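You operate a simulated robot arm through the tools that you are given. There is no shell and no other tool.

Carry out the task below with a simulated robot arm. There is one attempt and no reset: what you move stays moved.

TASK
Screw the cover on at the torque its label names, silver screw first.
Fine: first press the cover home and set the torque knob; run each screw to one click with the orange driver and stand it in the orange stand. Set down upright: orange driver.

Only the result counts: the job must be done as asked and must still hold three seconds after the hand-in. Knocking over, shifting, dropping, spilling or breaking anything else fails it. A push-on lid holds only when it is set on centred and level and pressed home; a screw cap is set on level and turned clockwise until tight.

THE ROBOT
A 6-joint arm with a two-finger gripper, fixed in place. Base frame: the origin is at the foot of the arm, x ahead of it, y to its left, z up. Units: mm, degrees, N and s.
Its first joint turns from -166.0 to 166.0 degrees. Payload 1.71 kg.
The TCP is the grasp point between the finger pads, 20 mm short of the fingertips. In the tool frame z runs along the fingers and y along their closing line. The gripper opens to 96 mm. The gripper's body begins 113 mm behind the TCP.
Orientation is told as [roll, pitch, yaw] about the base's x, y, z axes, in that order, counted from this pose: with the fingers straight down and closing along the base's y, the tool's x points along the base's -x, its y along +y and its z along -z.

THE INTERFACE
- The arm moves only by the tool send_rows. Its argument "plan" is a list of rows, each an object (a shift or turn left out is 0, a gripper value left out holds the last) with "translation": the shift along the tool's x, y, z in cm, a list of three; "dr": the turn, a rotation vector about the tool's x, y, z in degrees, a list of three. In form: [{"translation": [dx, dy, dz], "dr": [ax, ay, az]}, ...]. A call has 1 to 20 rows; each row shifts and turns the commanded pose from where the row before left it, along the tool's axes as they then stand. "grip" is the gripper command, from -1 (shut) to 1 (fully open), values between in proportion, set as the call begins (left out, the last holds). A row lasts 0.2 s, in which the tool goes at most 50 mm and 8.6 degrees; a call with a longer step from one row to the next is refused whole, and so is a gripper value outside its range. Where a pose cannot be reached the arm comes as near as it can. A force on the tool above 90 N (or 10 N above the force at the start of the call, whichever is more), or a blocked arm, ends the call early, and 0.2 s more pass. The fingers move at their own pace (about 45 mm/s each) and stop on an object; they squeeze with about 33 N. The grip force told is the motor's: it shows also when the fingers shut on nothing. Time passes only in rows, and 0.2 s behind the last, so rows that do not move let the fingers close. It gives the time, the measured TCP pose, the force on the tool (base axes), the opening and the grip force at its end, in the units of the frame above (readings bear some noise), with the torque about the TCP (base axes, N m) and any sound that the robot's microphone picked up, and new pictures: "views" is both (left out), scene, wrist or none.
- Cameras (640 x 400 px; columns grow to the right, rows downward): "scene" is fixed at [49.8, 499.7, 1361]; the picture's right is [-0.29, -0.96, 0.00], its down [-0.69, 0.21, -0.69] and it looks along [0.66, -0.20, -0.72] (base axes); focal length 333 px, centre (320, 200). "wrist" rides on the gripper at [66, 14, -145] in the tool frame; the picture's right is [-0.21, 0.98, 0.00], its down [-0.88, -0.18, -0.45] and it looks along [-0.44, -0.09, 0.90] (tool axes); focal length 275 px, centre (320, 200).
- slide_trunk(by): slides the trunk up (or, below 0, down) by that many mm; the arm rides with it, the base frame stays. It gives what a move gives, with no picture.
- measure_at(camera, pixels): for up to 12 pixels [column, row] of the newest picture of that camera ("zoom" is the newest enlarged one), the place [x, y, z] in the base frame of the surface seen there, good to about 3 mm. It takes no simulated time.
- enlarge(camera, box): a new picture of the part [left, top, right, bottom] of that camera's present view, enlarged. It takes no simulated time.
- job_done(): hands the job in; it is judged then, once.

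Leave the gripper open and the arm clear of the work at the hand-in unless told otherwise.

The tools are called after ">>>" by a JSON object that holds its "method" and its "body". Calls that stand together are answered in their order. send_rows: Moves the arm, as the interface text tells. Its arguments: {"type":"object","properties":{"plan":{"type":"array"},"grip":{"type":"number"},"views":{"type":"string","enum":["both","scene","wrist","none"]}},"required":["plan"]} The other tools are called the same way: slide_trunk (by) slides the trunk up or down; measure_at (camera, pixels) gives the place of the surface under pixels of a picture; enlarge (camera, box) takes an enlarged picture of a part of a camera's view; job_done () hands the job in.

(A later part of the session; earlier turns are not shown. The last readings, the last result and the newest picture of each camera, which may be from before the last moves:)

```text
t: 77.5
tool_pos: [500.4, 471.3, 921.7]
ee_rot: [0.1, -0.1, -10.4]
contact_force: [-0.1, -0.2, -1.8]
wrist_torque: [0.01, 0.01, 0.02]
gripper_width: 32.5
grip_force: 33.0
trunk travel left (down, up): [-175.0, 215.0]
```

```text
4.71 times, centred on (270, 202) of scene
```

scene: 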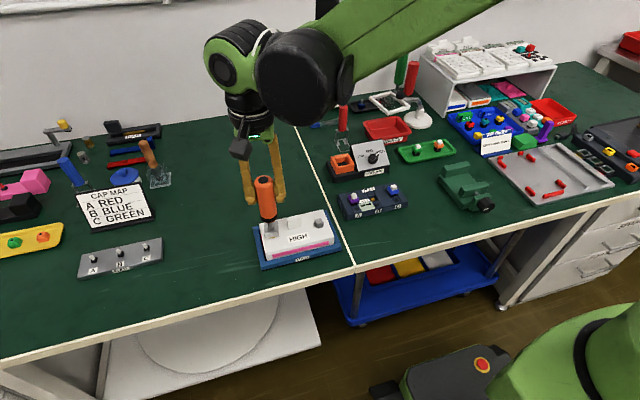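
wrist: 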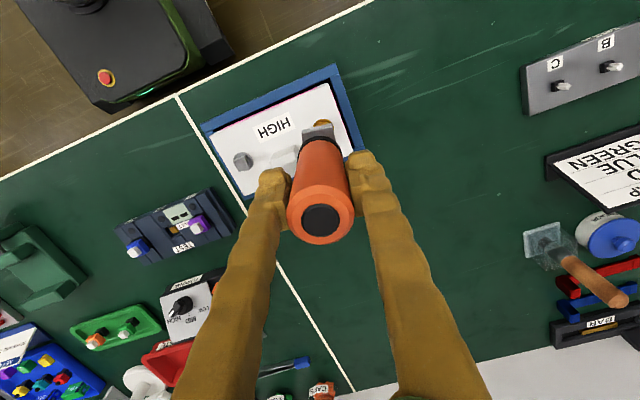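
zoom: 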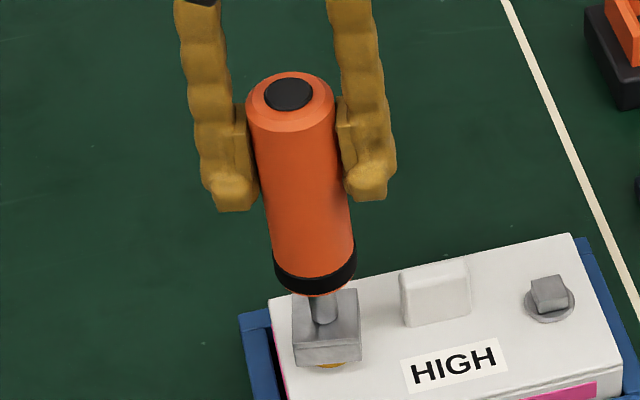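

Still off. One more millimetre.

>>> {"method": "send_rows", "body": {"plan": [{"translation": [0, 0, 0.1]}], "views": "scene"}}

>>> {"method": "enlarge", "body": {"camera": "scene", "box": [235, 160, 305, 245]}}

```text
t: 77.9
tool_pos: [502.2, 472.3, 922.0]
ee_rot: [0.0, 0.0, -10.5]
contact_force: [0.1, -0.3, -2.5]
wrist_torque: [0.01, -0.03, 0.0]
gripper_width: 32.9
grip_force: 32.8
trunk travel left (down, up): [-175.0, 215.0]
```

scene: 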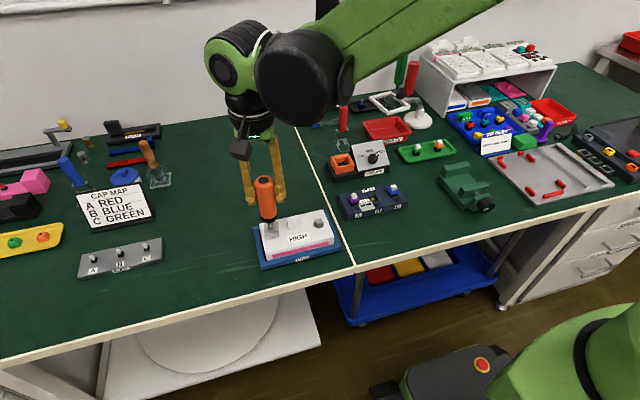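

```text
4.71 times, centred on (270, 202) of scene
```

zoom: 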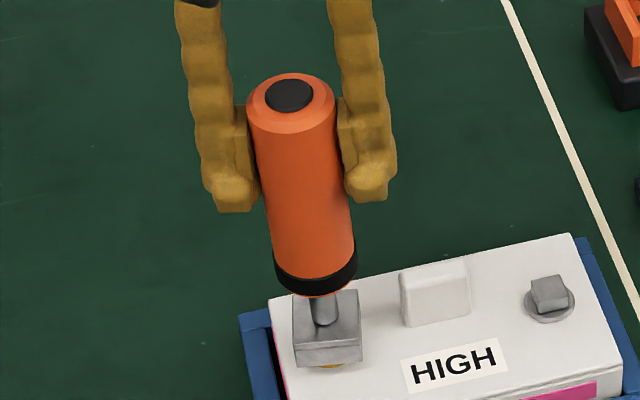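

Still no contact. Another 1 mm.

>>> {"method": "send_rows", "body": {"plan": [{"translation": [0, 0, 0.1]}], "views": "scene"}}

>>> {"method": "enlarge", "body": {"camera": "scene", "box": [235, 160, 305, 245]}}

```text
t: 78.3
tool_pos: [501.2, 470.6, 919.5]
ee_rot: [0.1, 0.0, -10.4]
contact_force: [0.7, 0.2, 5.3]
wrist_torque: [0.09, -0.09, 0.03]
gripper_width: 32.7
grip_force: 32.6
trunk travel left (down, up): [-175.0, 215.0]
```

scene: 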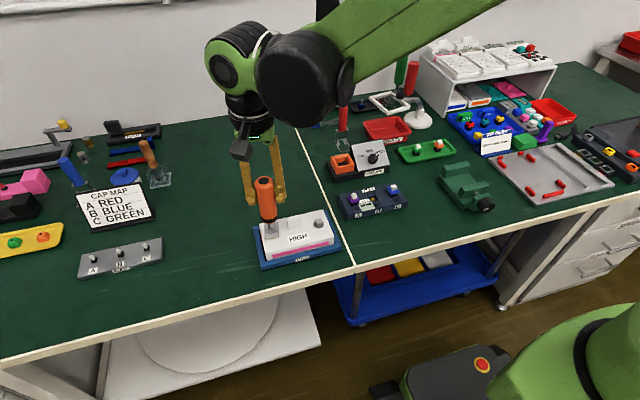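

```text
4.71 times, centred on (270, 202) of scene
```

zoom: 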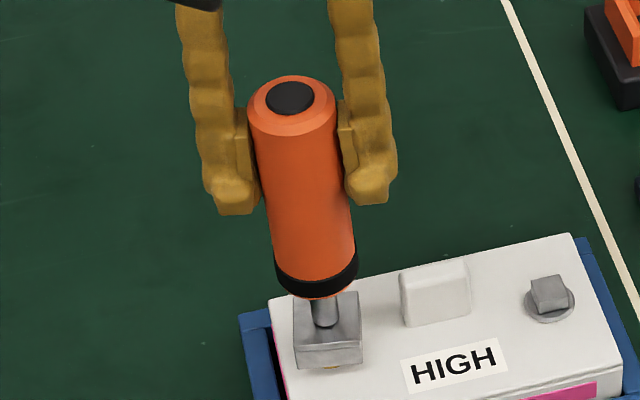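

Contact with 5 N; the light is not on yet. I'll hold one row to see whether the driver starts by itself.

>>> {"method": "send_rows", "body": {"plan": [{"translation": [0, 0, 0]}], "views": "scene"}}

>>> {"method": "enlarge", "body": {"camera": "scene", "box": [235, 160, 305, 245]}}

```text
t: 78.7
tool_pos: [500.9, 470.7, 919.4]
ee_rot: [0.1, -0.1, -10.3]
contact_force: [0.8, 0.7, -1.6]
wrist_torque: [0.03, 0.01, -0.01]
gripper_width: 32.4
grip_force: 32.8
trunk travel left (down, up): [-175.0, 215.0]
```

scene: 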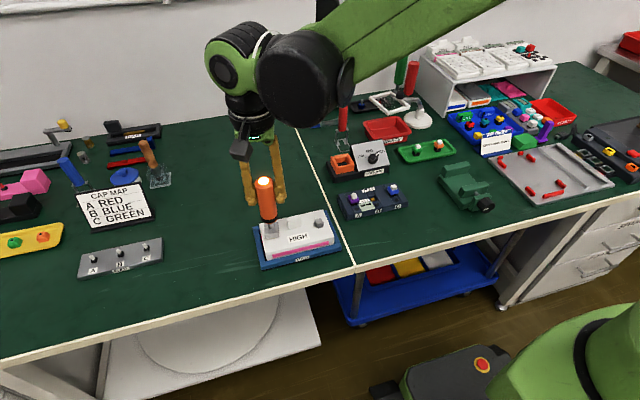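

```text
4.71 times, centred on (270, 202) of scene
```

zoom: 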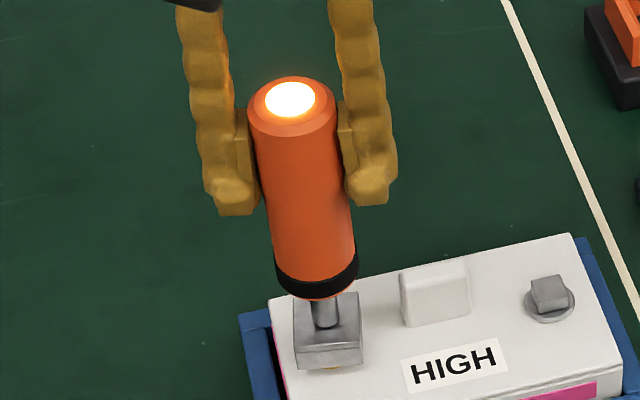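

Confirmed: without any turning the light went amber and the screw sank away, so the driver is powered and runs when pressed. I'll just feed down gently, checking after each small step.

>>> {"method": "send_rows", "body": {"plan": [{"translation": [0, 0, 0.1]}], "views": "scene"}}

>>> {"method": "enlarge", "body": {"camera": "scene", "box": [235, 160, 305, 245]}}

```text
t: 79.1
tool_pos: [501.0, 471.5, 918.8]
ee_rot: [0.0, 0.0, -10.5]
contact_force: [-1.2, -0.4, -0.4]
wrist_torque: [-0.01, 0.0, 0.0]
gripper_width: 32.8
grip_force: 33.2
trunk travel left (down, up): [-175.0, 215.0]
```

scene: 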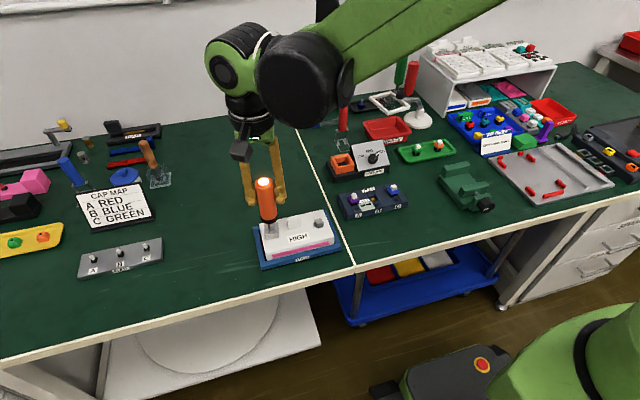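

```text
4.71 times, centred on (270, 202) of scene
```

zoom: 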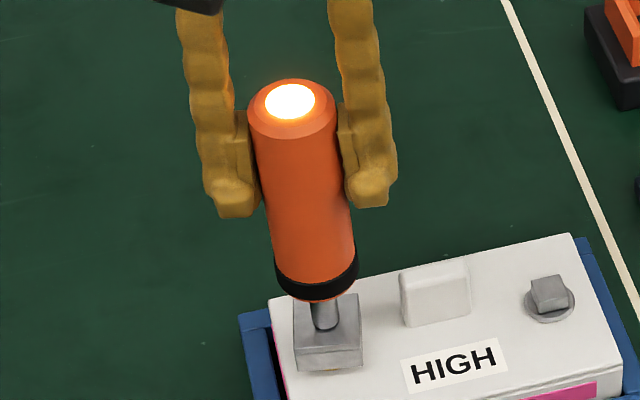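

Still amber and running, with light contact. Feeding another 1 mm.

>>> {"method": "send_rows", "body": {"plan": [{"translation": [0, 0, 0.1]}], "views": "scene"}}

>>> {"method": "enlarge", "body": {"camera": "scene", "box": [235, 160, 305, 245]}}

```text
t: 79.5
tool_pos: [499.8, 472.2, 917.9]
ee_rot: [0.2, 0.0, -10.4]
contact_force: [0.0, -0.1, -0.7]
wrist_torque: [0.03, 0.05, 0.02]
gripper_width: 32.7
grip_force: 32.8
trunk travel left (down, up): [-175.0, 215.0]
```

scene: 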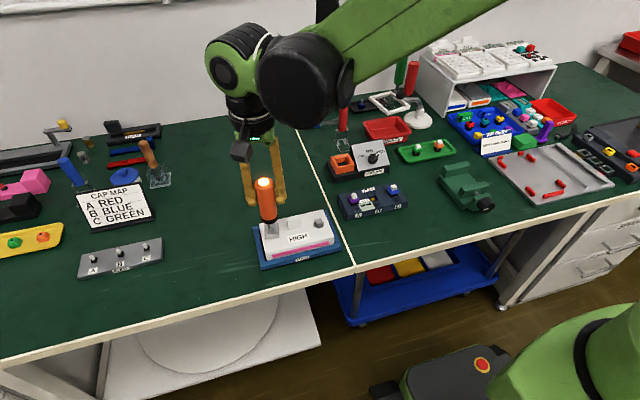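

```text
4.71 times, centred on (270, 202) of scene
```

zoom: 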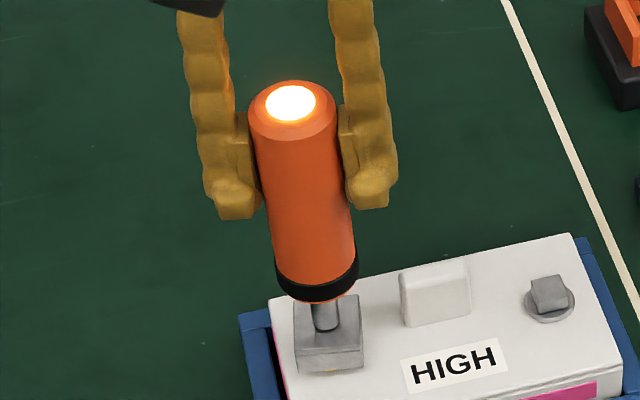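

Amber, still running. Feeding another 1 mm.

>>> {"method": "send_rows", "body": {"plan": [{"translation": [0, 0, 0.1]}], "views": "scene"}}

>>> {"method": "enlarge", "body": {"camera": "scene", "box": [235, 160, 305, 245]}}

```text
t: 79.9
tool_pos: [500.9, 470.9, 916.1]
ee_rot: [0.1, 0.0, -10.4]
contact_force: [-0.6, 0.2, -0.2]
wrist_torque: [-0.01, -0.02, 0.0]
gripper_width: 32.9
grip_force: 32.8
trunk travel left (down, up): [-175.0, 215.0]
```

scene: 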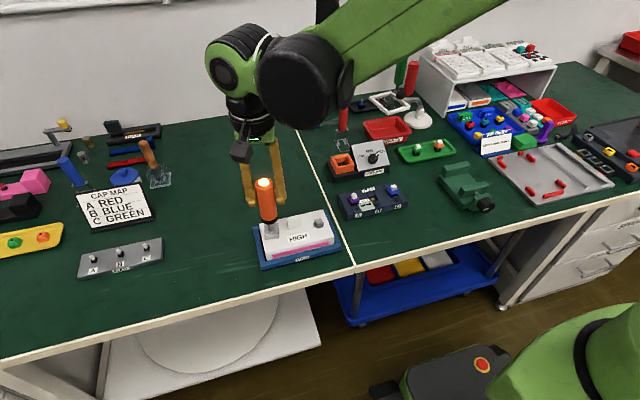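

```text
4.71 times, centred on (270, 202) of scene
```

zoom: 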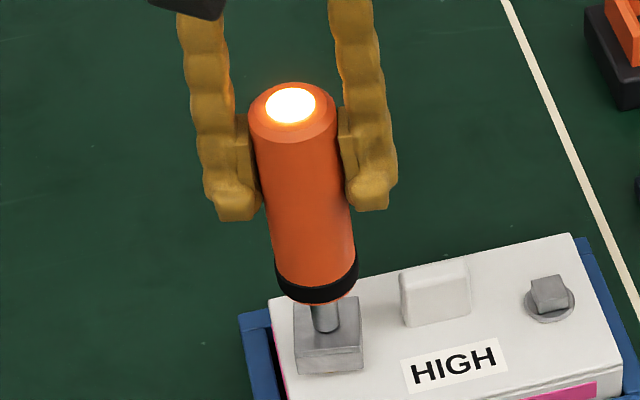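

Amber continues, with 3–4 mm sunk so far. Feeding another 1 mm.

>>> {"method": "send_rows", "body": {"plan": [{"translation": [0, 0, 0.1]}], "views": "scene"}}

>>> {"method": "enlarge", "body": {"camera": "scene", "box": [235, 160, 305, 245]}}

```text
t: 80.3
tool_pos: [500.0, 470.6, 916.8]
ee_rot: [0.1, 0.0, -10.4]
contact_force: [0.7, 0.0, -2.0]
wrist_torque: [-0.02, -0.01, -0.01]
gripper_width: 32.6
grip_force: 32.6
trunk travel left (down, up): [-175.0, 215.0]
```

scene: 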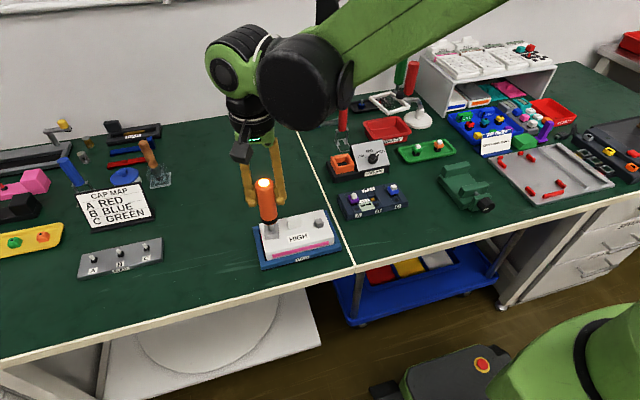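

```text
4.71 times, centred on (270, 202) of scene
```

zoom: 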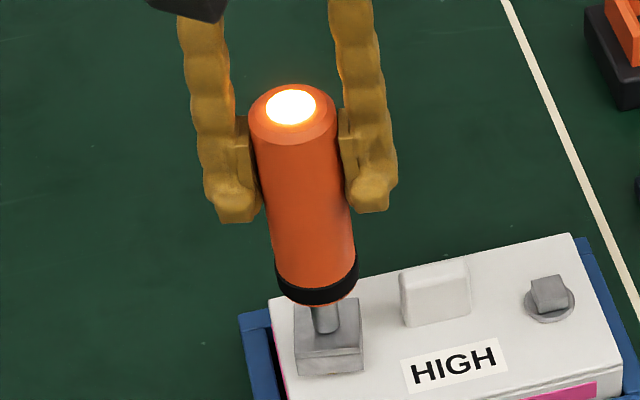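

Amber. One more millimetre; the seat should be near z=915.5.

>>> {"method": "send_rows", "body": {"plan": [{"translation": [0, 0, 0.08]}], "views": "scene"}}

>>> {"method": "enlarge", "body": {"camera": "scene", "box": [235, 160, 305, 245]}}

```text
t: 80.7
tool_pos: [500.8, 470.8, 915.3]
ee_rot: [0.2, -0.1, -10.3]
contact_force: [-0.5, 0.3, 2.5]
wrist_torque: [0.08, 0.06, 0.08]
gripper_width: 32.8
grip_force: 33.1
trunk travel left (down, up): [-175.0, 215.0]
```

scene: 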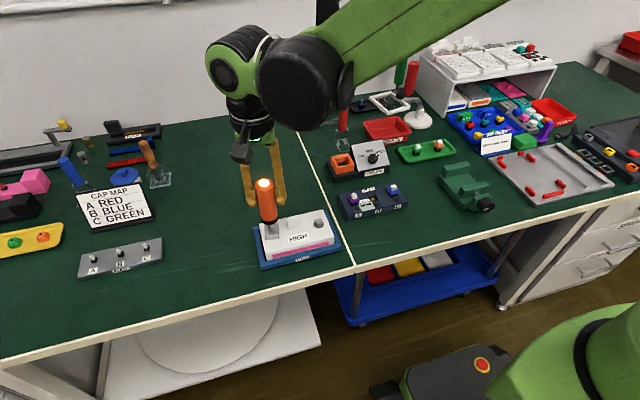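

```text
4.71 times, centred on (270, 202) of scene
```

zoom: 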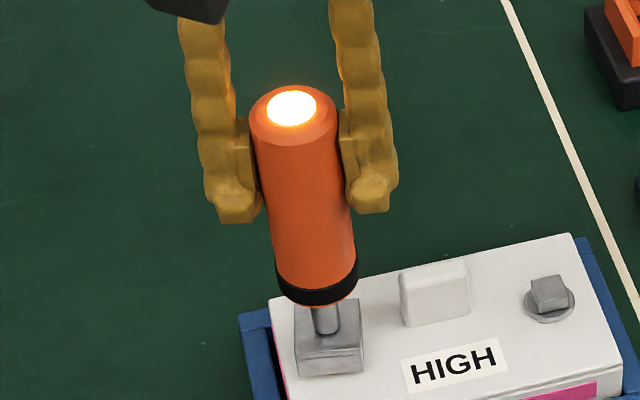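

A small torque (0.08) and some force are now appearing, so it is near the seat. I'll hold one row.

>>> {"method": "send_rows", "body": {"plan": [{"translation": [0, 0, 0]}], "views": "scene"}}

>>> {"method": "enlarge", "body": {"camera": "scene", "box": [235, 160, 305, 245]}}

```text
t: 81.1
tool_pos: [499.5, 471.2, 914.5]
ee_rot: [0.1, 0.0, -10.5]
contact_force: [-0.3, -0.5, 3.1]
wrist_torque: [0.05, 0.0, 0.2]
gripper_width: 32.9
grip_force: 32.5
trunk travel left (down, up): [-175.0, 215.0]
```

scene: 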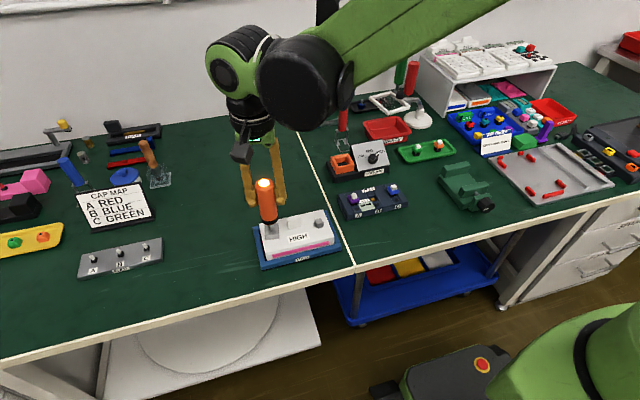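

```text
4.71 times, centred on (270, 202) of scene
```

zoom: 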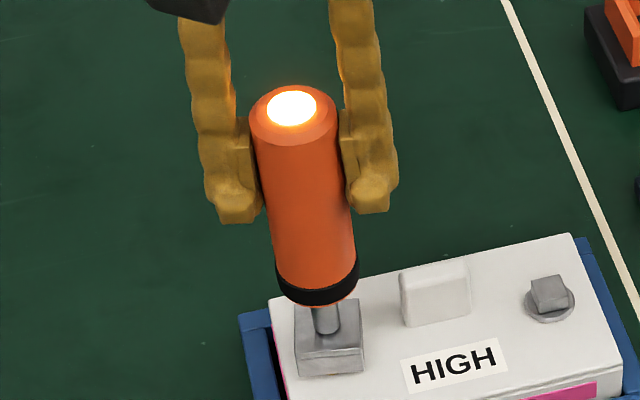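

Torque is building to 0.2 while the light is still amber. Holding one more row, ready to lift at green.

>>> {"method": "send_rows", "body": {"plan": [{"translation": [0, 0, 0]}], "views": "scene"}}

>>> {"method": "enlarge", "body": {"camera": "scene", "box": [235, 160, 305, 245]}}

```text
t: 81.5
tool_pos: [499.3, 470.8, 914.5]
ee_rot: [0.1, 0.0, -10.4]
contact_force: [0.2, 0.7, 4.1]
wrist_torque: [0.07, -0.02, -0.01]
gripper_width: 33.0
grip_force: 33.2
trunk travel left (down, up): [-175.0, 215.0]
```

scene: 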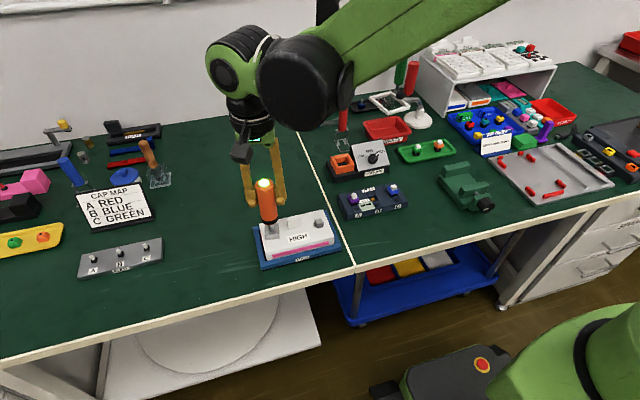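

```text
4.71 times, centred on (270, 202) of scene
```

zoom: 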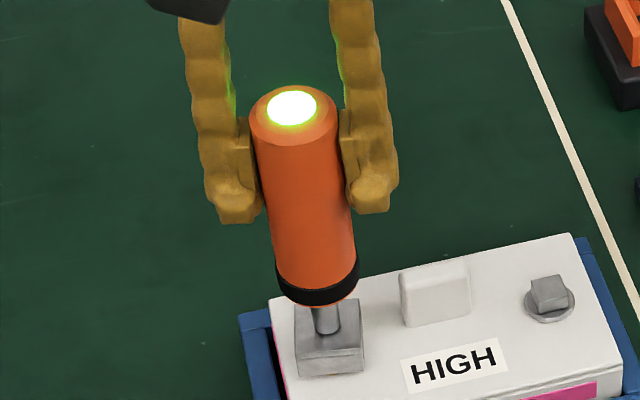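

Green, and the torque fell from 0.2 to zero: the clutch tripped, exactly the pattern silver showed. I'll lift straight off now.

>>> {"method": "send_rows", "body": {"plan": [{"translation": [0, 0, -1.5]}, {"translation": [0, 0, -2.0]}, {"translation": [0, 0, -2.0]}, {"translation": [0, 0, 0]}], "views": "both"}}

>>> {"method": "enlarge", "body": {"camera": "scene", "box": [248, 201, 346, 271]}}

>>> {"method": "enlarge", "body": {"camera": "scene", "box": [325, 135, 395, 185]}}

```text
t: 82.5
tool_pos: [500.6, 471.0, 969.7]
ee_rot: [0.1, 0.1, -10.3]
contact_force: [0.0, 0.3, -1.9]
wrist_torque: [0.02, -0.01, -0.02]
gripper_width: 32.6
grip_force: 33.5
trunk travel left (down, up): [-175.0, 215.0]
```

scene: 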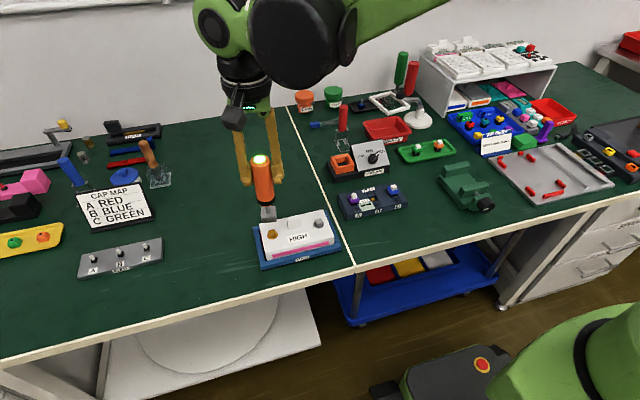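
wrist: 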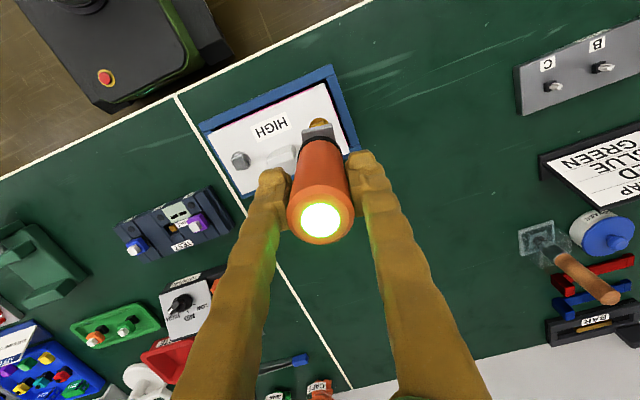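

```text
5.71 times, centred on (297, 236) of scene
```

zoom: 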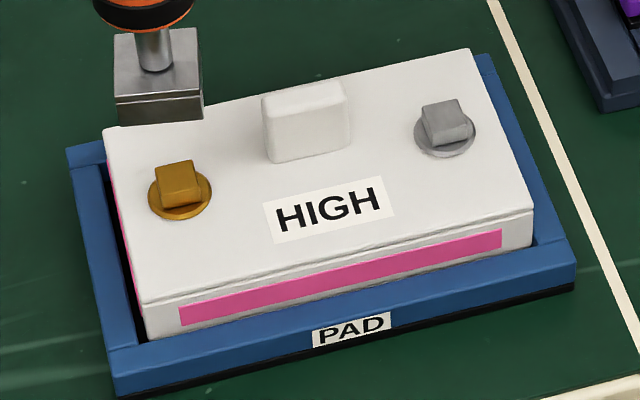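

```text
8.00 times, centred on (360, 160) of scene
```

zoom: 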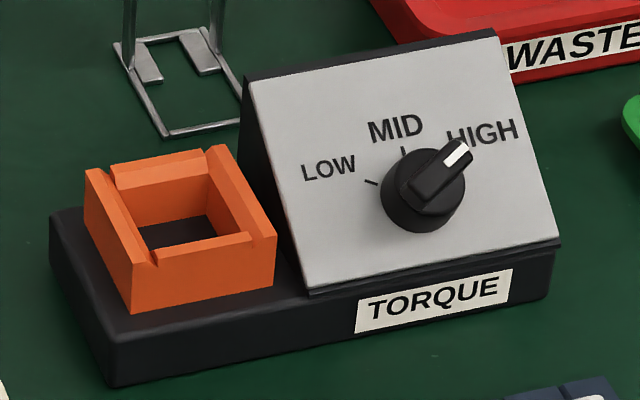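

Both screws are seated and the driver is clear. Next, the orange stand: I'll verify the brass flange height and measure the stand's rim and opening.

>>> {"method": "measure_at", "body": {"camera": "zoom", "pixels": [[90, 175], [218, 150], [272, 240], [134, 265], [115, 185], [205, 165], [240, 240], [160, 260], [165, 240], [180, 235], [210, 225], [150, 225]]}}

>>> {"method": "enlarge", "body": {"camera": "scene", "box": [327, 148, 363, 176]}}

>>> {"method": "measure_at", "body": {"camera": "zoom", "pixels": [[60, 115], [305, 65], [400, 225], [150, 275], [130, 130], [270, 100], [330, 220], [200, 255], [110, 95], [210, 190], [250, 185], [280, 175]]}}

>>> {"method": "enlarge", "body": {"camera": "scene", "box": [260, 215, 290, 240]}}

>>> {"method": "measure_at", "body": {"camera": "zoom", "pixels": [[200, 320], [345, 310], [270, 370], [300, 365], [240, 360], [265, 270], [280, 280], [400, 340]]}}

```text
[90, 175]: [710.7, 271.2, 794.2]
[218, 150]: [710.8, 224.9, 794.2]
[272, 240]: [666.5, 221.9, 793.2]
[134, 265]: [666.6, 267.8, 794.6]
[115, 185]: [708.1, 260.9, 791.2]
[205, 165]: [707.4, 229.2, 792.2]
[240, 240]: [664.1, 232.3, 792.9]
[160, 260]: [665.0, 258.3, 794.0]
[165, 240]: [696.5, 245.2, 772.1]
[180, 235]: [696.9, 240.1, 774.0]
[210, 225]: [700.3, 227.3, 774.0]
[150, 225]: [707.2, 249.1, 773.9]
```

```text
14.29 times, centred on (345, 162) of scene
```

zoom: 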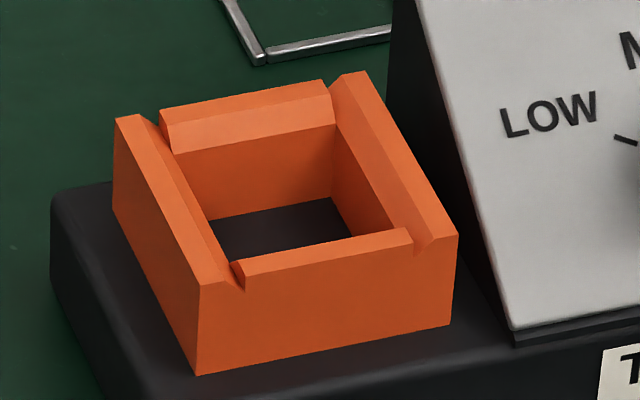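

```text
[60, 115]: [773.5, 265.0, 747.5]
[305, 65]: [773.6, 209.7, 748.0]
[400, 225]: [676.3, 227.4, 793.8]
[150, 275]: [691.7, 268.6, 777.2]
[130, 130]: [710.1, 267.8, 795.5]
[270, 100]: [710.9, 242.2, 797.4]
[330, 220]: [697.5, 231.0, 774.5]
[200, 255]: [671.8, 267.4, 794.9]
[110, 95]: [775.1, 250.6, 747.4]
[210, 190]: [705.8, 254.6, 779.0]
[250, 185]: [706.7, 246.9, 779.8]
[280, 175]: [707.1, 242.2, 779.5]
```

```text
16.00 times, centred on (275, 228) of scene
```

zoom: 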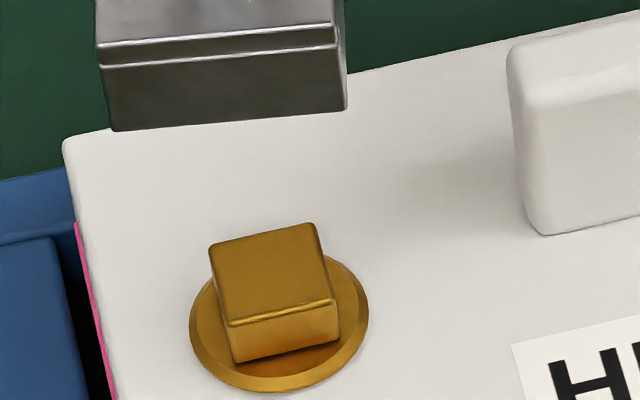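

```text
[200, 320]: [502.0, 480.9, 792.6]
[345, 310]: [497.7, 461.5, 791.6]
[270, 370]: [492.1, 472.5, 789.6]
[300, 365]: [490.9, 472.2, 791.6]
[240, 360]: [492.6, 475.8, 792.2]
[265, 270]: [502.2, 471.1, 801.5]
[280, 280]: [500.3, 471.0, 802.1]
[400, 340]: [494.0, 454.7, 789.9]
```

Brass matches silver: flange at about 791.8, head at 801.8. The stand's rim spans roughly x 666–711 and y 222–270, with its floor at z≈774. I'll check the height of the red tool behind it, then fly over at z=970, squaring the yaw to 0.

>>> {"method": "measure_at", "body": {"camera": "scene", "pixels": [[343, 106], [343, 112], [343, 125], [341, 138], [338, 145], [349, 145]]}}

>>> {"method": "send_rows", "body": {"plan": [{"dr": [0, 0, -5.2]}, {"dr": [0, 0, -5.2]}, {"translation": [-2.0, -2.4, 0]}, {"translation": [-2.8, -3.4, 0]}, {"translation": [-2.8, -3.4, 0]}, {"translation": [-2.8, -3.4, 0]}, {"translation": [0, 0, 0]}], "views": "both"}}

```text
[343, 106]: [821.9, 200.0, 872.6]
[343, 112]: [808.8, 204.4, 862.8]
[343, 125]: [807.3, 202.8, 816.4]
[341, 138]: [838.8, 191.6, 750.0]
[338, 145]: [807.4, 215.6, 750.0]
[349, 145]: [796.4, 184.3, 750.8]
```

```text
t: 84.1
tool_pos: [604.2, 344.2, 967.1]
ee_rot: [0.1, 0.1, 0.0]
contact_force: [0.2, 0.7, -2.4]
wrist_torque: [0.03, 0.04, 0.02]
gripper_width: 32.8
grip_force: 33.7
trunk travel left (down, up): [-175.0, 215.0]
```

scene: 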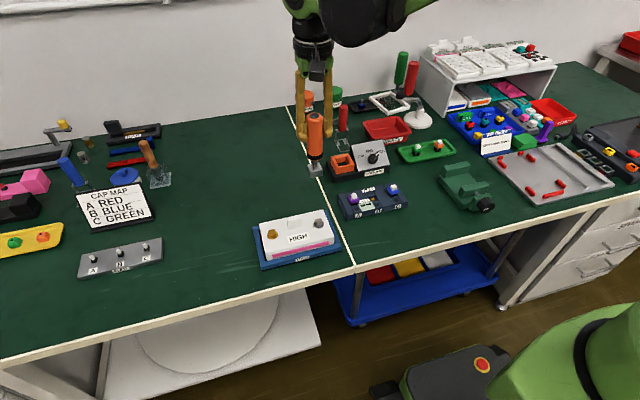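
wrist: 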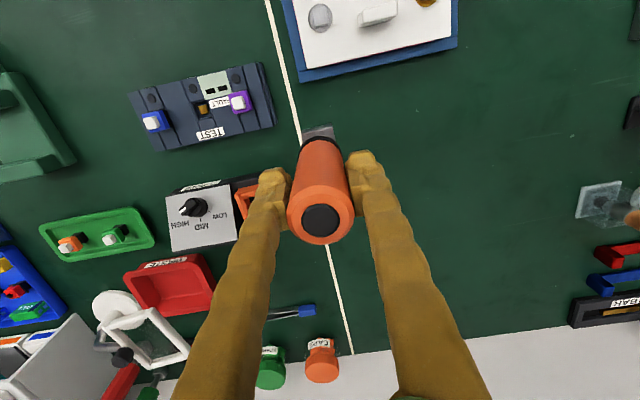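

I'm about 130 mm from the stand. I'll measure its corners and inner edges once more while the scene view is clear.

>>> {"method": "enlarge", "body": {"camera": "scene", "box": [327, 148, 363, 176]}}

>>> {"method": "measure_at", "body": {"camera": "zoom", "pixels": [[119, 121], [130, 118], [346, 77], [360, 76], [453, 234], [440, 238], [200, 280], [212, 281], [240, 290], [400, 258], [165, 112], [320, 83]]}}

>>> {"method": "measure_at", "body": {"camera": "zoom", "pixels": [[150, 200], [180, 230], [400, 150], [420, 180], [230, 245], [335, 200], [350, 230], [218, 222], [245, 256], [290, 235], [280, 215], [300, 225]]}}

```text
14.29 times, centred on (345, 162) of scene
```

zoom: 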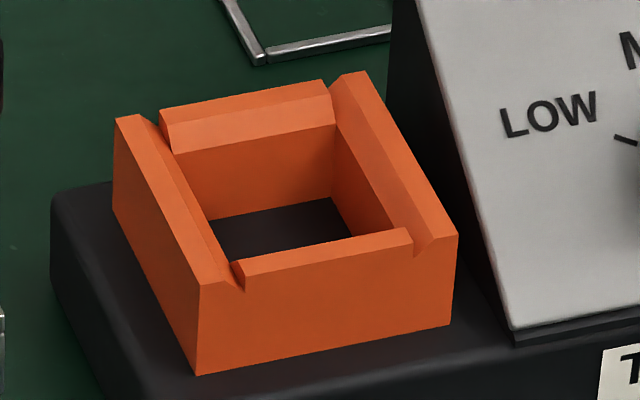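

```text
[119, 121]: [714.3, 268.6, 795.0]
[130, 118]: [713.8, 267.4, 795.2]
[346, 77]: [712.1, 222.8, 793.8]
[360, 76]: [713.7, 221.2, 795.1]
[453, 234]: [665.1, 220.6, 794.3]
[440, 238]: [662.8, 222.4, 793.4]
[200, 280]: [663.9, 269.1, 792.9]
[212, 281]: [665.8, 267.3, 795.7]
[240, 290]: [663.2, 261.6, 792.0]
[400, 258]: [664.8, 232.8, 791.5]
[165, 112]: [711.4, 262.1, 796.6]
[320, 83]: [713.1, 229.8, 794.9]
```

```text
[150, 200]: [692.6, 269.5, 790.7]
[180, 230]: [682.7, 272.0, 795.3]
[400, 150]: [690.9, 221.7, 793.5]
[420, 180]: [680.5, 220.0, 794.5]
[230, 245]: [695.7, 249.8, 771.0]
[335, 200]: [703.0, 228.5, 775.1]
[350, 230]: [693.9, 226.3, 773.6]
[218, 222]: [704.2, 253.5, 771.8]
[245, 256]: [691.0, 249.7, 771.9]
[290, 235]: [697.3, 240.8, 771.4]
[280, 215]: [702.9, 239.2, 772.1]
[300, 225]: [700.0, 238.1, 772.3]
```

The stand centre is about (688.8, 245.0), its opening about 32–33 mm for the 30 mm block. I'll move the driver over it and stop with the block about 10 mm above the rim.

>>> {"method": "send_rows", "body": {"plan": [{"translation": [-2.8, -3.3, 0]}, {"translation": [-2.8, -3.3, 0]}, {"translation": [-2.86, -3.32, 0]}, {"translation": [0, 0, 0]}, {"translation": [0, 0, 2.0]}, {"translation": [0, 0, 2.0]}, {"translation": [0, 0, 0]}, {"translation": [0, 0, 0]}], "views": "both"}}

>>> {"method": "enlarge", "body": {"camera": "scene", "box": [320, 130, 370, 180]}}

```text
t: 85.9
tool_pos: [689.8, 245.6, 929.6]
ee_rot: [0.1, 0.0, 0.0]
contact_force: [0.2, 0.1, -2.3]
wrist_torque: [-0.01, 0.02, 0.02]
gripper_width: 32.7
grip_force: 33.2
trunk travel left (down, up): [-175.0, 215.0]
```

scene: 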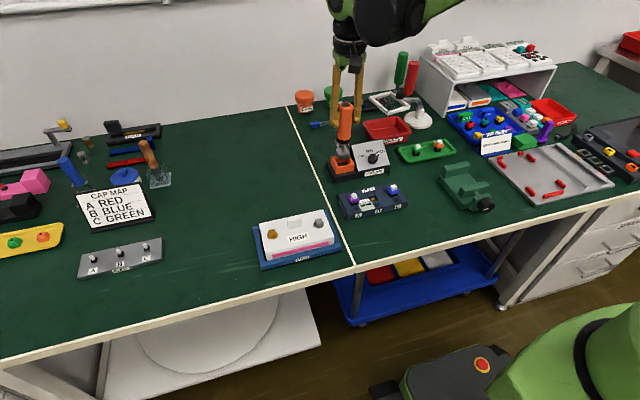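
wrist: 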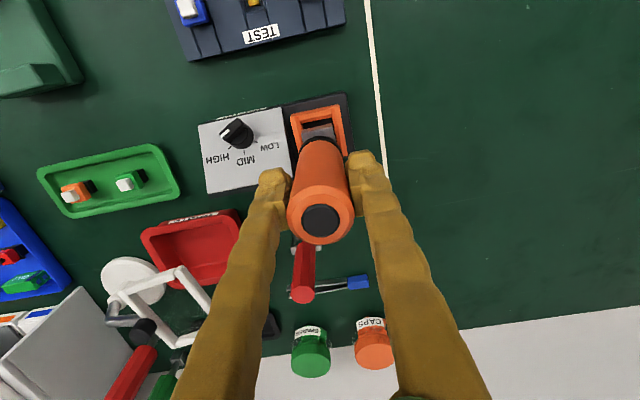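

```text
8.00 times, centred on (345, 155) of scene
```

zoom: 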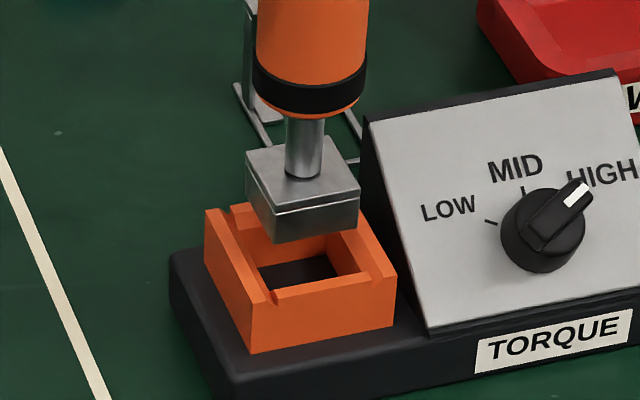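

Block and stand edges look parallel. I'll zoom tighter to check centring, in both views.

>>> {"method": "enlarge", "body": {"camera": "scene", "box": [327, 146, 363, 176]}}

>>> {"method": "enlarge", "body": {"camera": "wrist", "box": [280, 90, 360, 160]}}

```text
13.33 times, centred on (345, 161) of scene
```

zoom: 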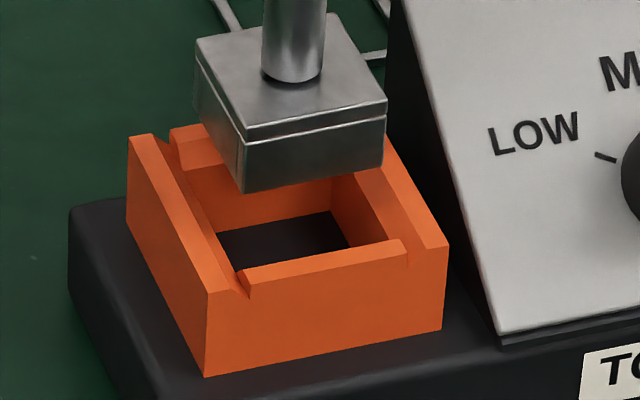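

```text
5.71 times, centred on (320, 125) of wrist
```

zoom: 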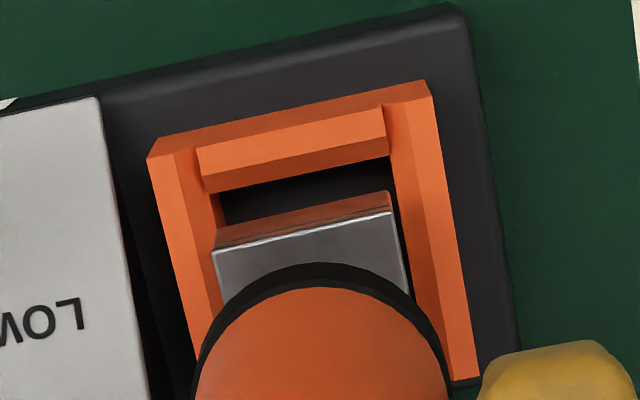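

The wrist geometry puts the stand centre within about 1 mm of the tool axis, and the walls have lead-in chamfers. I'll nudge -0.5 mm in x and lower 11 mm to the rim, then continue in small steps.

>>> {"method": "send_rows", "body": {"plan": [{"translation": [0.05, 0, 0.4]}, {"translation": [0, 0, 0.4]}, {"translation": [0, 0, 0.3]}, {"translation": [0, 0, 0]}, {"translation": [0, 0, 0]}], "views": "both"}}

>>> {"method": "enlarge", "body": {"camera": "scene", "box": [327, 146, 363, 176]}}

>>> {"method": "enlarge", "body": {"camera": "wrist", "box": [280, 90, 360, 160]}}

```text
t: 87.1
tool_pos: [688.1, 245.5, 917.4]
ee_rot: [0.1, 0.0, 0.0]
contact_force: [0.0, 0.4, -2.9]
wrist_torque: [0.02, -0.01, 0.04]
gripper_width: 32.8
grip_force: 32.9
trunk travel left (down, up): [-175.0, 215.0]
```

scene: 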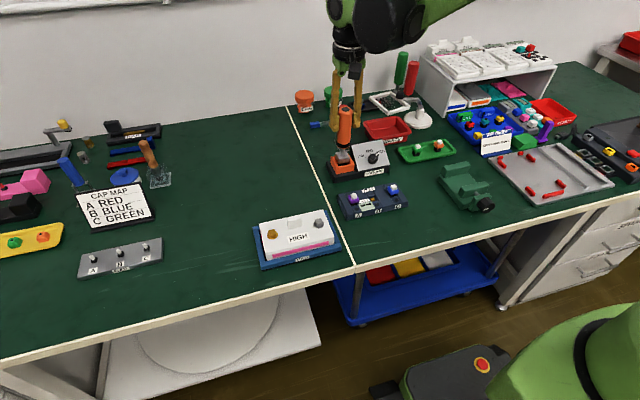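
wrist: 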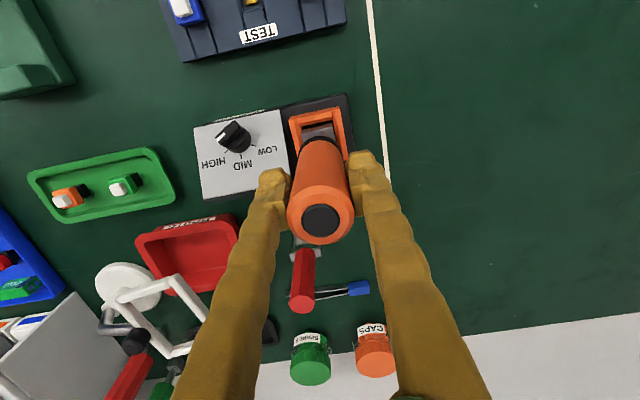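

```text
13.33 times, centred on (345, 161) of scene
```

zoom: 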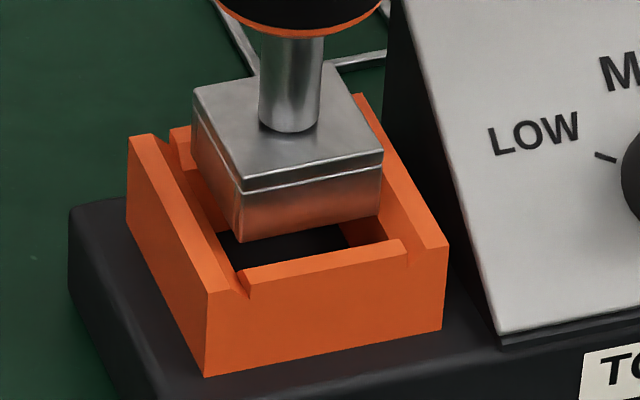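

```text
5.71 times, centred on (320, 125) of wrist
```

zoom: 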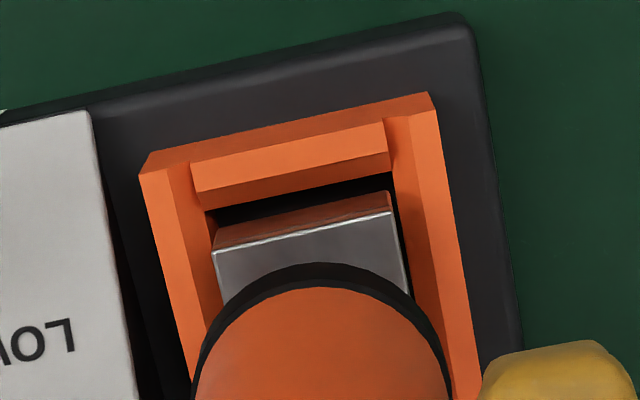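

There's a visible gap of about 5 mm in front of the block, so the block may sit too far back. I'll measure the front wall's inner edge and the block's front face directly.

>>> {"method": "measure_at", "body": {"camera": "zoom", "pixels": [[300, 150], [300, 170], [300, 180], [300, 187], [300, 200], [300, 218], [300, 230], [300, 245], [250, 232], [370, 205], [175, 250], [425, 200]]}}

>>> {"method": "enlarge", "body": {"camera": "wrist", "box": [295, 100, 345, 140]}}

```text
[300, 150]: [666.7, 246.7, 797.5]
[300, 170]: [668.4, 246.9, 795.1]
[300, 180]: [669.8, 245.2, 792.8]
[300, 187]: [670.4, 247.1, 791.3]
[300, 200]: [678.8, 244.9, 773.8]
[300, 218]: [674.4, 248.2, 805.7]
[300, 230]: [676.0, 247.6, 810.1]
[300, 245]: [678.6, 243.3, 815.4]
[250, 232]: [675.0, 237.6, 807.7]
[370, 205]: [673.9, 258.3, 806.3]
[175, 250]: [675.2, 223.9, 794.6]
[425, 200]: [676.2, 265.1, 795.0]
```

```text
10.00 times, centred on (320, 120) of wrist
```

zoom: 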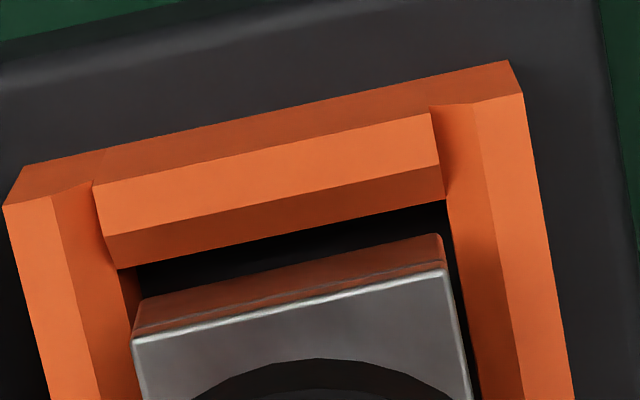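

The block front is at x≈675 while the stand's front inner edge is at x≈671.5, so I'm 1.5–2 mm too far back. I'll shift -1.5 mm in x and go down in 2 mm steps.

>>> {"method": "send_rows", "body": {"plan": [{"translation": [0.15, 0, 0]}, {"translation": [0, 0, 0.2]}, {"translation": [0, 0, 0.2]}, {"translation": [0, 0, 0]}, {"translation": [0, 0, 0]}], "views": "both"}}

>>> {"method": "enlarge", "body": {"camera": "wrist", "box": [295, 100, 345, 140]}}

>>> {"method": "enlarge", "body": {"camera": "scene", "box": [327, 146, 363, 176]}}

```text
t: 88.3
tool_pos: [688.4, 245.0, 913.0]
ee_rot: [0.1, -0.1, -0.1]
contact_force: [0.6, 0.6, -2.0]
wrist_torque: [0.0, 0.02, -0.01]
gripper_width: 32.6
grip_force: 33.2
trunk travel left (down, up): [-175.0, 215.0]
```

scene: 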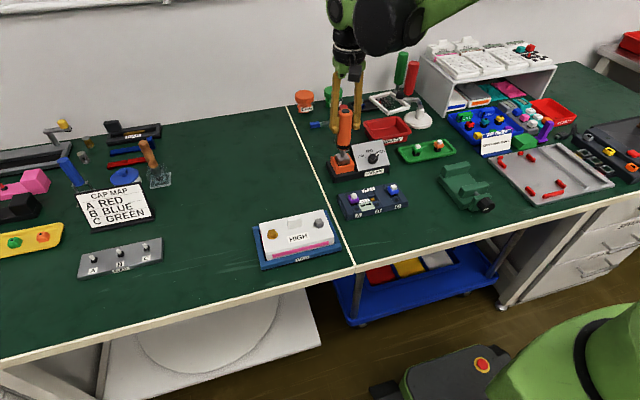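
wrist: 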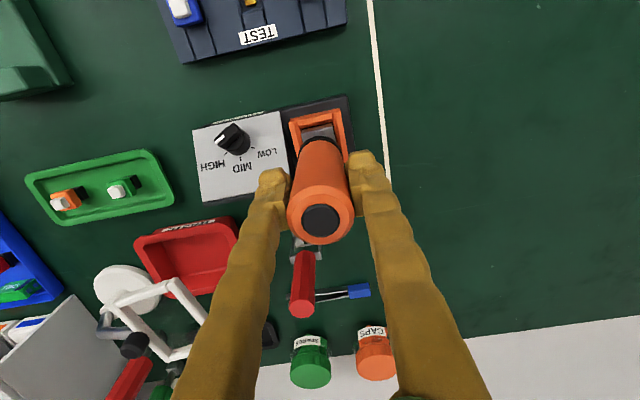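

```text
10.00 times, centred on (320, 120) of wrist
```

zoom: 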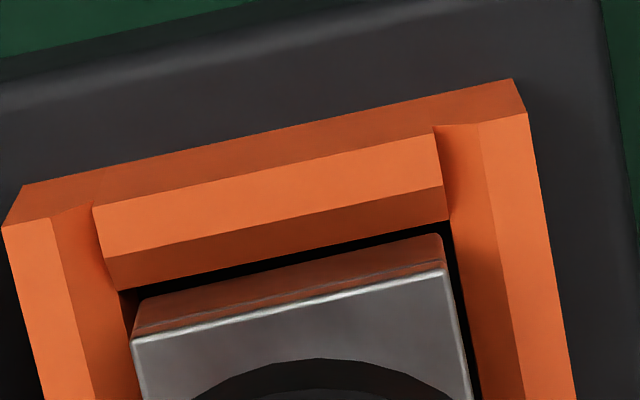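

```text
13.33 times, centred on (345, 161) of scene
```

zoom: 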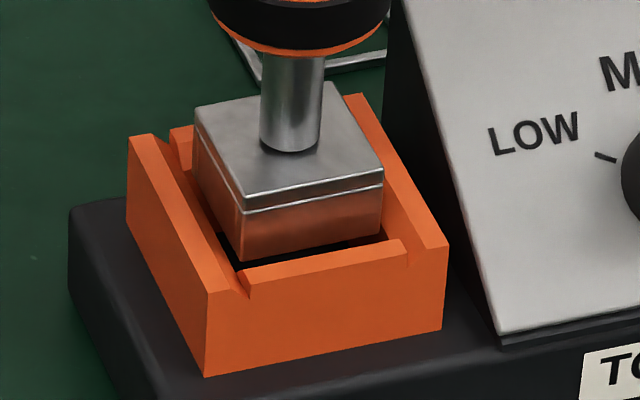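

The block is about 3 mm below the rim with even gaps and no force. I'll continue down 8 mm.

>>> {"method": "send_rows", "body": {"plan": [{"translation": [0, 0, 0.2]}, {"translation": [0, 0, 0.2]}, {"translation": [0, 0, 0.2]}, {"translation": [0, 0, 0.2]}, {"translation": [0, 0, 0]}], "views": "scene"}}

>>> {"method": "enlarge", "body": {"camera": "scene", "box": [327, 146, 363, 176]}}

```text
t: 89.5
tool_pos: [687.7, 245.6, 905.1]
ee_rot: [0.2, -0.1, 0.0]
contact_force: [7.9, 0.9, 0.0]
wrist_torque: [0.11, -0.88, -0.15]
gripper_width: 32.7
grip_force: 33.1
trunk travel left (down, up): [-175.0, 215.0]
```

scene: 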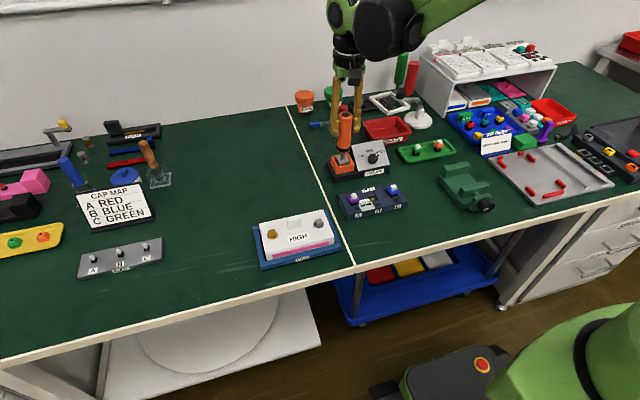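

```text
13.33 times, centred on (345, 161) of scene
```

zoom: 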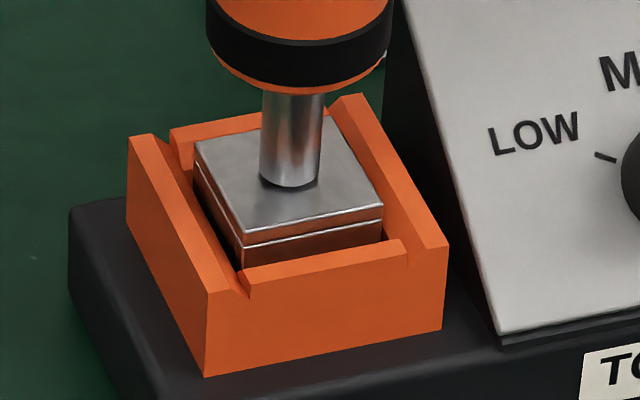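

The block is inside the stand and now touches the front wall (+7.9 N in x). I'll ease +0.6 mm in x and keep lowering.

>>> {"method": "send_rows", "body": {"plan": [{"translation": [-0.06, 0, 0]}, {"translation": [0, 0, 0.15]}, {"translation": [0, 0, 0.15]}, {"translation": [0, 0, 0]}], "views": "none"}}

```text
t: 90.5
tool_pos: [685.6, 245.1, 902.8]
ee_rot: [0.1, 0.0, 0.0]
contact_force: [2.9, 0.4, -1.2]
wrist_torque: [0.05, -0.26, -0.02]
gripper_width: 32.9
grip_force: 33.1
trunk travel left (down, up): [-175.0, 215.0]
```

Side force is down to 2.9 N. A touch more +x and 4 mm further down.

>>> {"method": "send_rows", "body": {"plan": [{"translation": [-0.03, 0, 0]}, {"translation": [0, 0, 0.15]}, {"translation": [0, 0, 0.15]}, {"translation": [0, 0, 0.1]}, {"translation": [0, 0, 0]}], "views": "scene"}}

>>> {"method": "enlarge", "body": {"camera": "scene", "box": [327, 146, 363, 176]}}

```text
t: 91.7
tool_pos: [687.2, 245.9, 898.3]
ee_rot: [0.2, 0.1, 0.1]
contact_force: [2.5, -0.4, -1.5]
wrist_torque: [-0.05, -0.27, -0.03]
gripper_width: 32.6
grip_force: 32.8
trunk travel left (down, up): [-175.0, 215.0]
```

scene: 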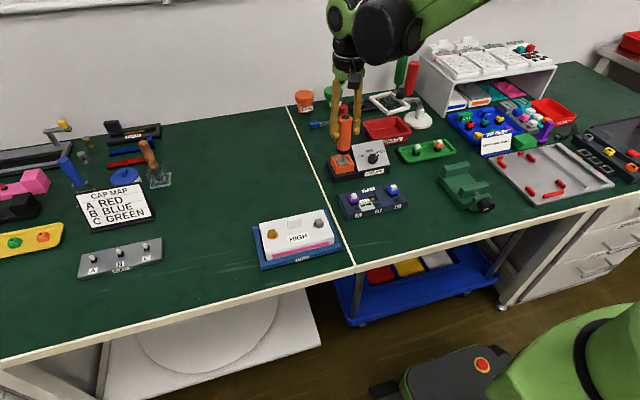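

```text
13.33 times, centred on (345, 161) of scene
```

zoom: 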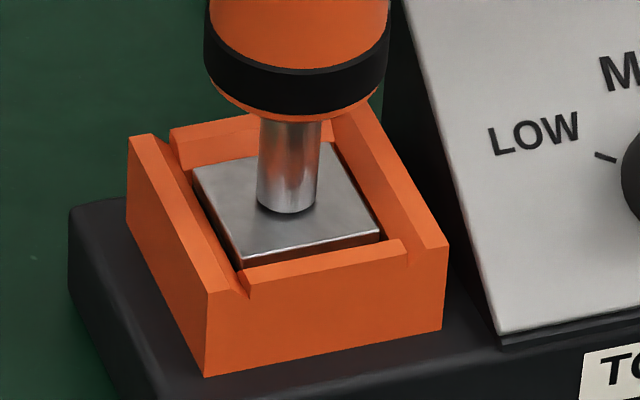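

Going in smoothly. I'll continue in 1 mm steps until it touches the floor.

>>> {"method": "send_rows", "body": {"plan": [{"translation": [-0.02, 0, 0]}, {"translation": [0, 0, 0.1]}, {"translation": [0, 0, 0.1]}, {"translation": [0, 0, 0]}], "views": "none"}}

>>> {"method": "send_rows", "body": {"plan": [{"translation": [0, 0, 0.1]}, {"translation": [0, 0, 0]}], "views": "scene"}}

```text
t: 92.7
tool_pos: [687.6, 245.9, 897.3]
ee_rot: [0.1, 0.0, 0.0]
contact_force: [0.8, -0.5, -2.2]
wrist_torque: [0.02, 0.03, 0.0]
gripper_width: 32.7
grip_force: 32.8
trunk travel left (down, up): [-175.0, 215.0]
```

```text
t: 93.3
tool_pos: [687.9, 246.0, 896.2]
ee_rot: [0.1, 0.0, 0.0]
contact_force: [0.0, 0.9, -2.4]
wrist_torque: [0.0, 0.01, -0.02]
gripper_width: 32.8
grip_force: 33.4
trunk travel left (down, up): [-175.0, 215.0]
```

scene: 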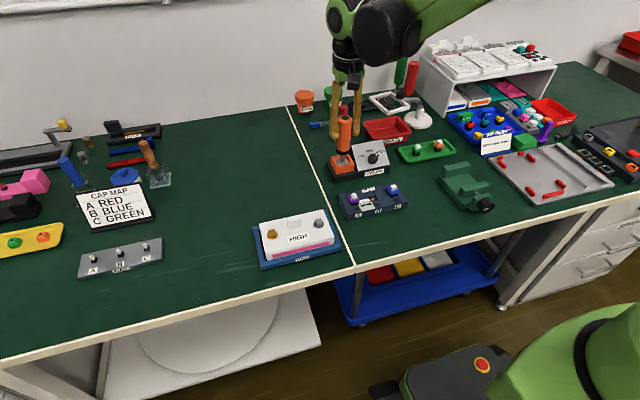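

No force at all now, with the side force gone. I'll lower further until contact.

>>> {"method": "send_rows", "body": {"plan": [{"translation": [0, 0, 0.1]}, {"translation": [0, 0, 0.1]}, {"translation": [0, 0, 0]}], "views": "none"}}

```text
t: 94.1
tool_pos: [688.7, 245.4, 894.6]
ee_rot: [0.0, 0.0, 0.0]
contact_force: [-0.5, 0.5, 1.6]
wrist_torque: [0.04, 0.01, -0.04]
gripper_width: 32.6
grip_force: 32.7
trunk travel left (down, up): [-175.0, 215.0]
```

Floor contact has begun at z≈894.6. I'll press half a millimetre more to confirm it's seated.

>>> {"method": "send_rows", "body": {"plan": [{"translation": [0, 0, 0.05]}, {"translation": [0, 0, 0]}], "views": "both"}}

>>> {"method": "enlarge", "body": {"camera": "scene", "box": [320, 95, 375, 180]}}

```text
t: 94.7
tool_pos: [687.0, 245.4, 894.1]
ee_rot: [0.1, -0.2, -0.1]
contact_force: [5.3, -1.0, 19.3]
wrist_torque: [-0.18, -0.41, 0.02]
gripper_width: 32.9
grip_force: 32.9
trunk travel left (down, up): [-175.0, 215.0]
```

scene: 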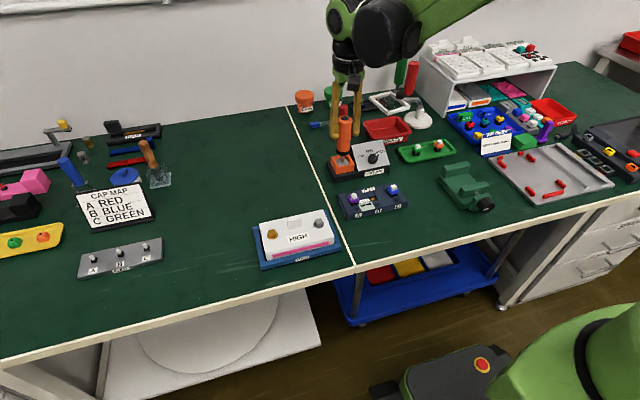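
wrist: 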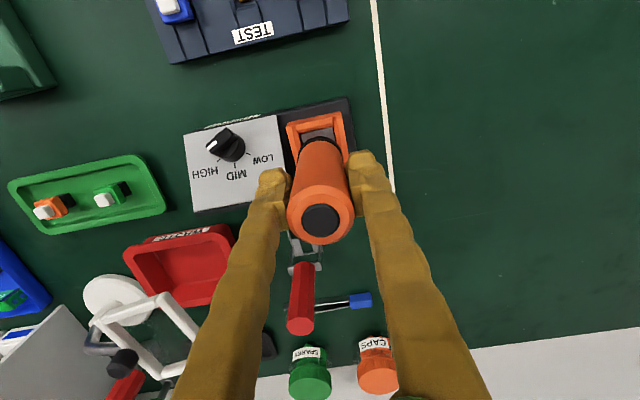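

```text
4.71 times, centred on (348, 138) of scene
```

zoom: 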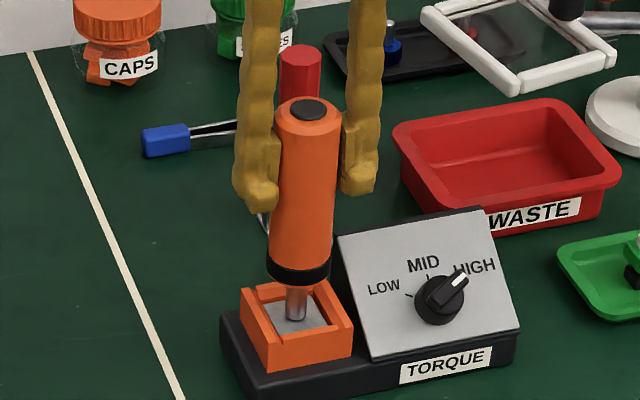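

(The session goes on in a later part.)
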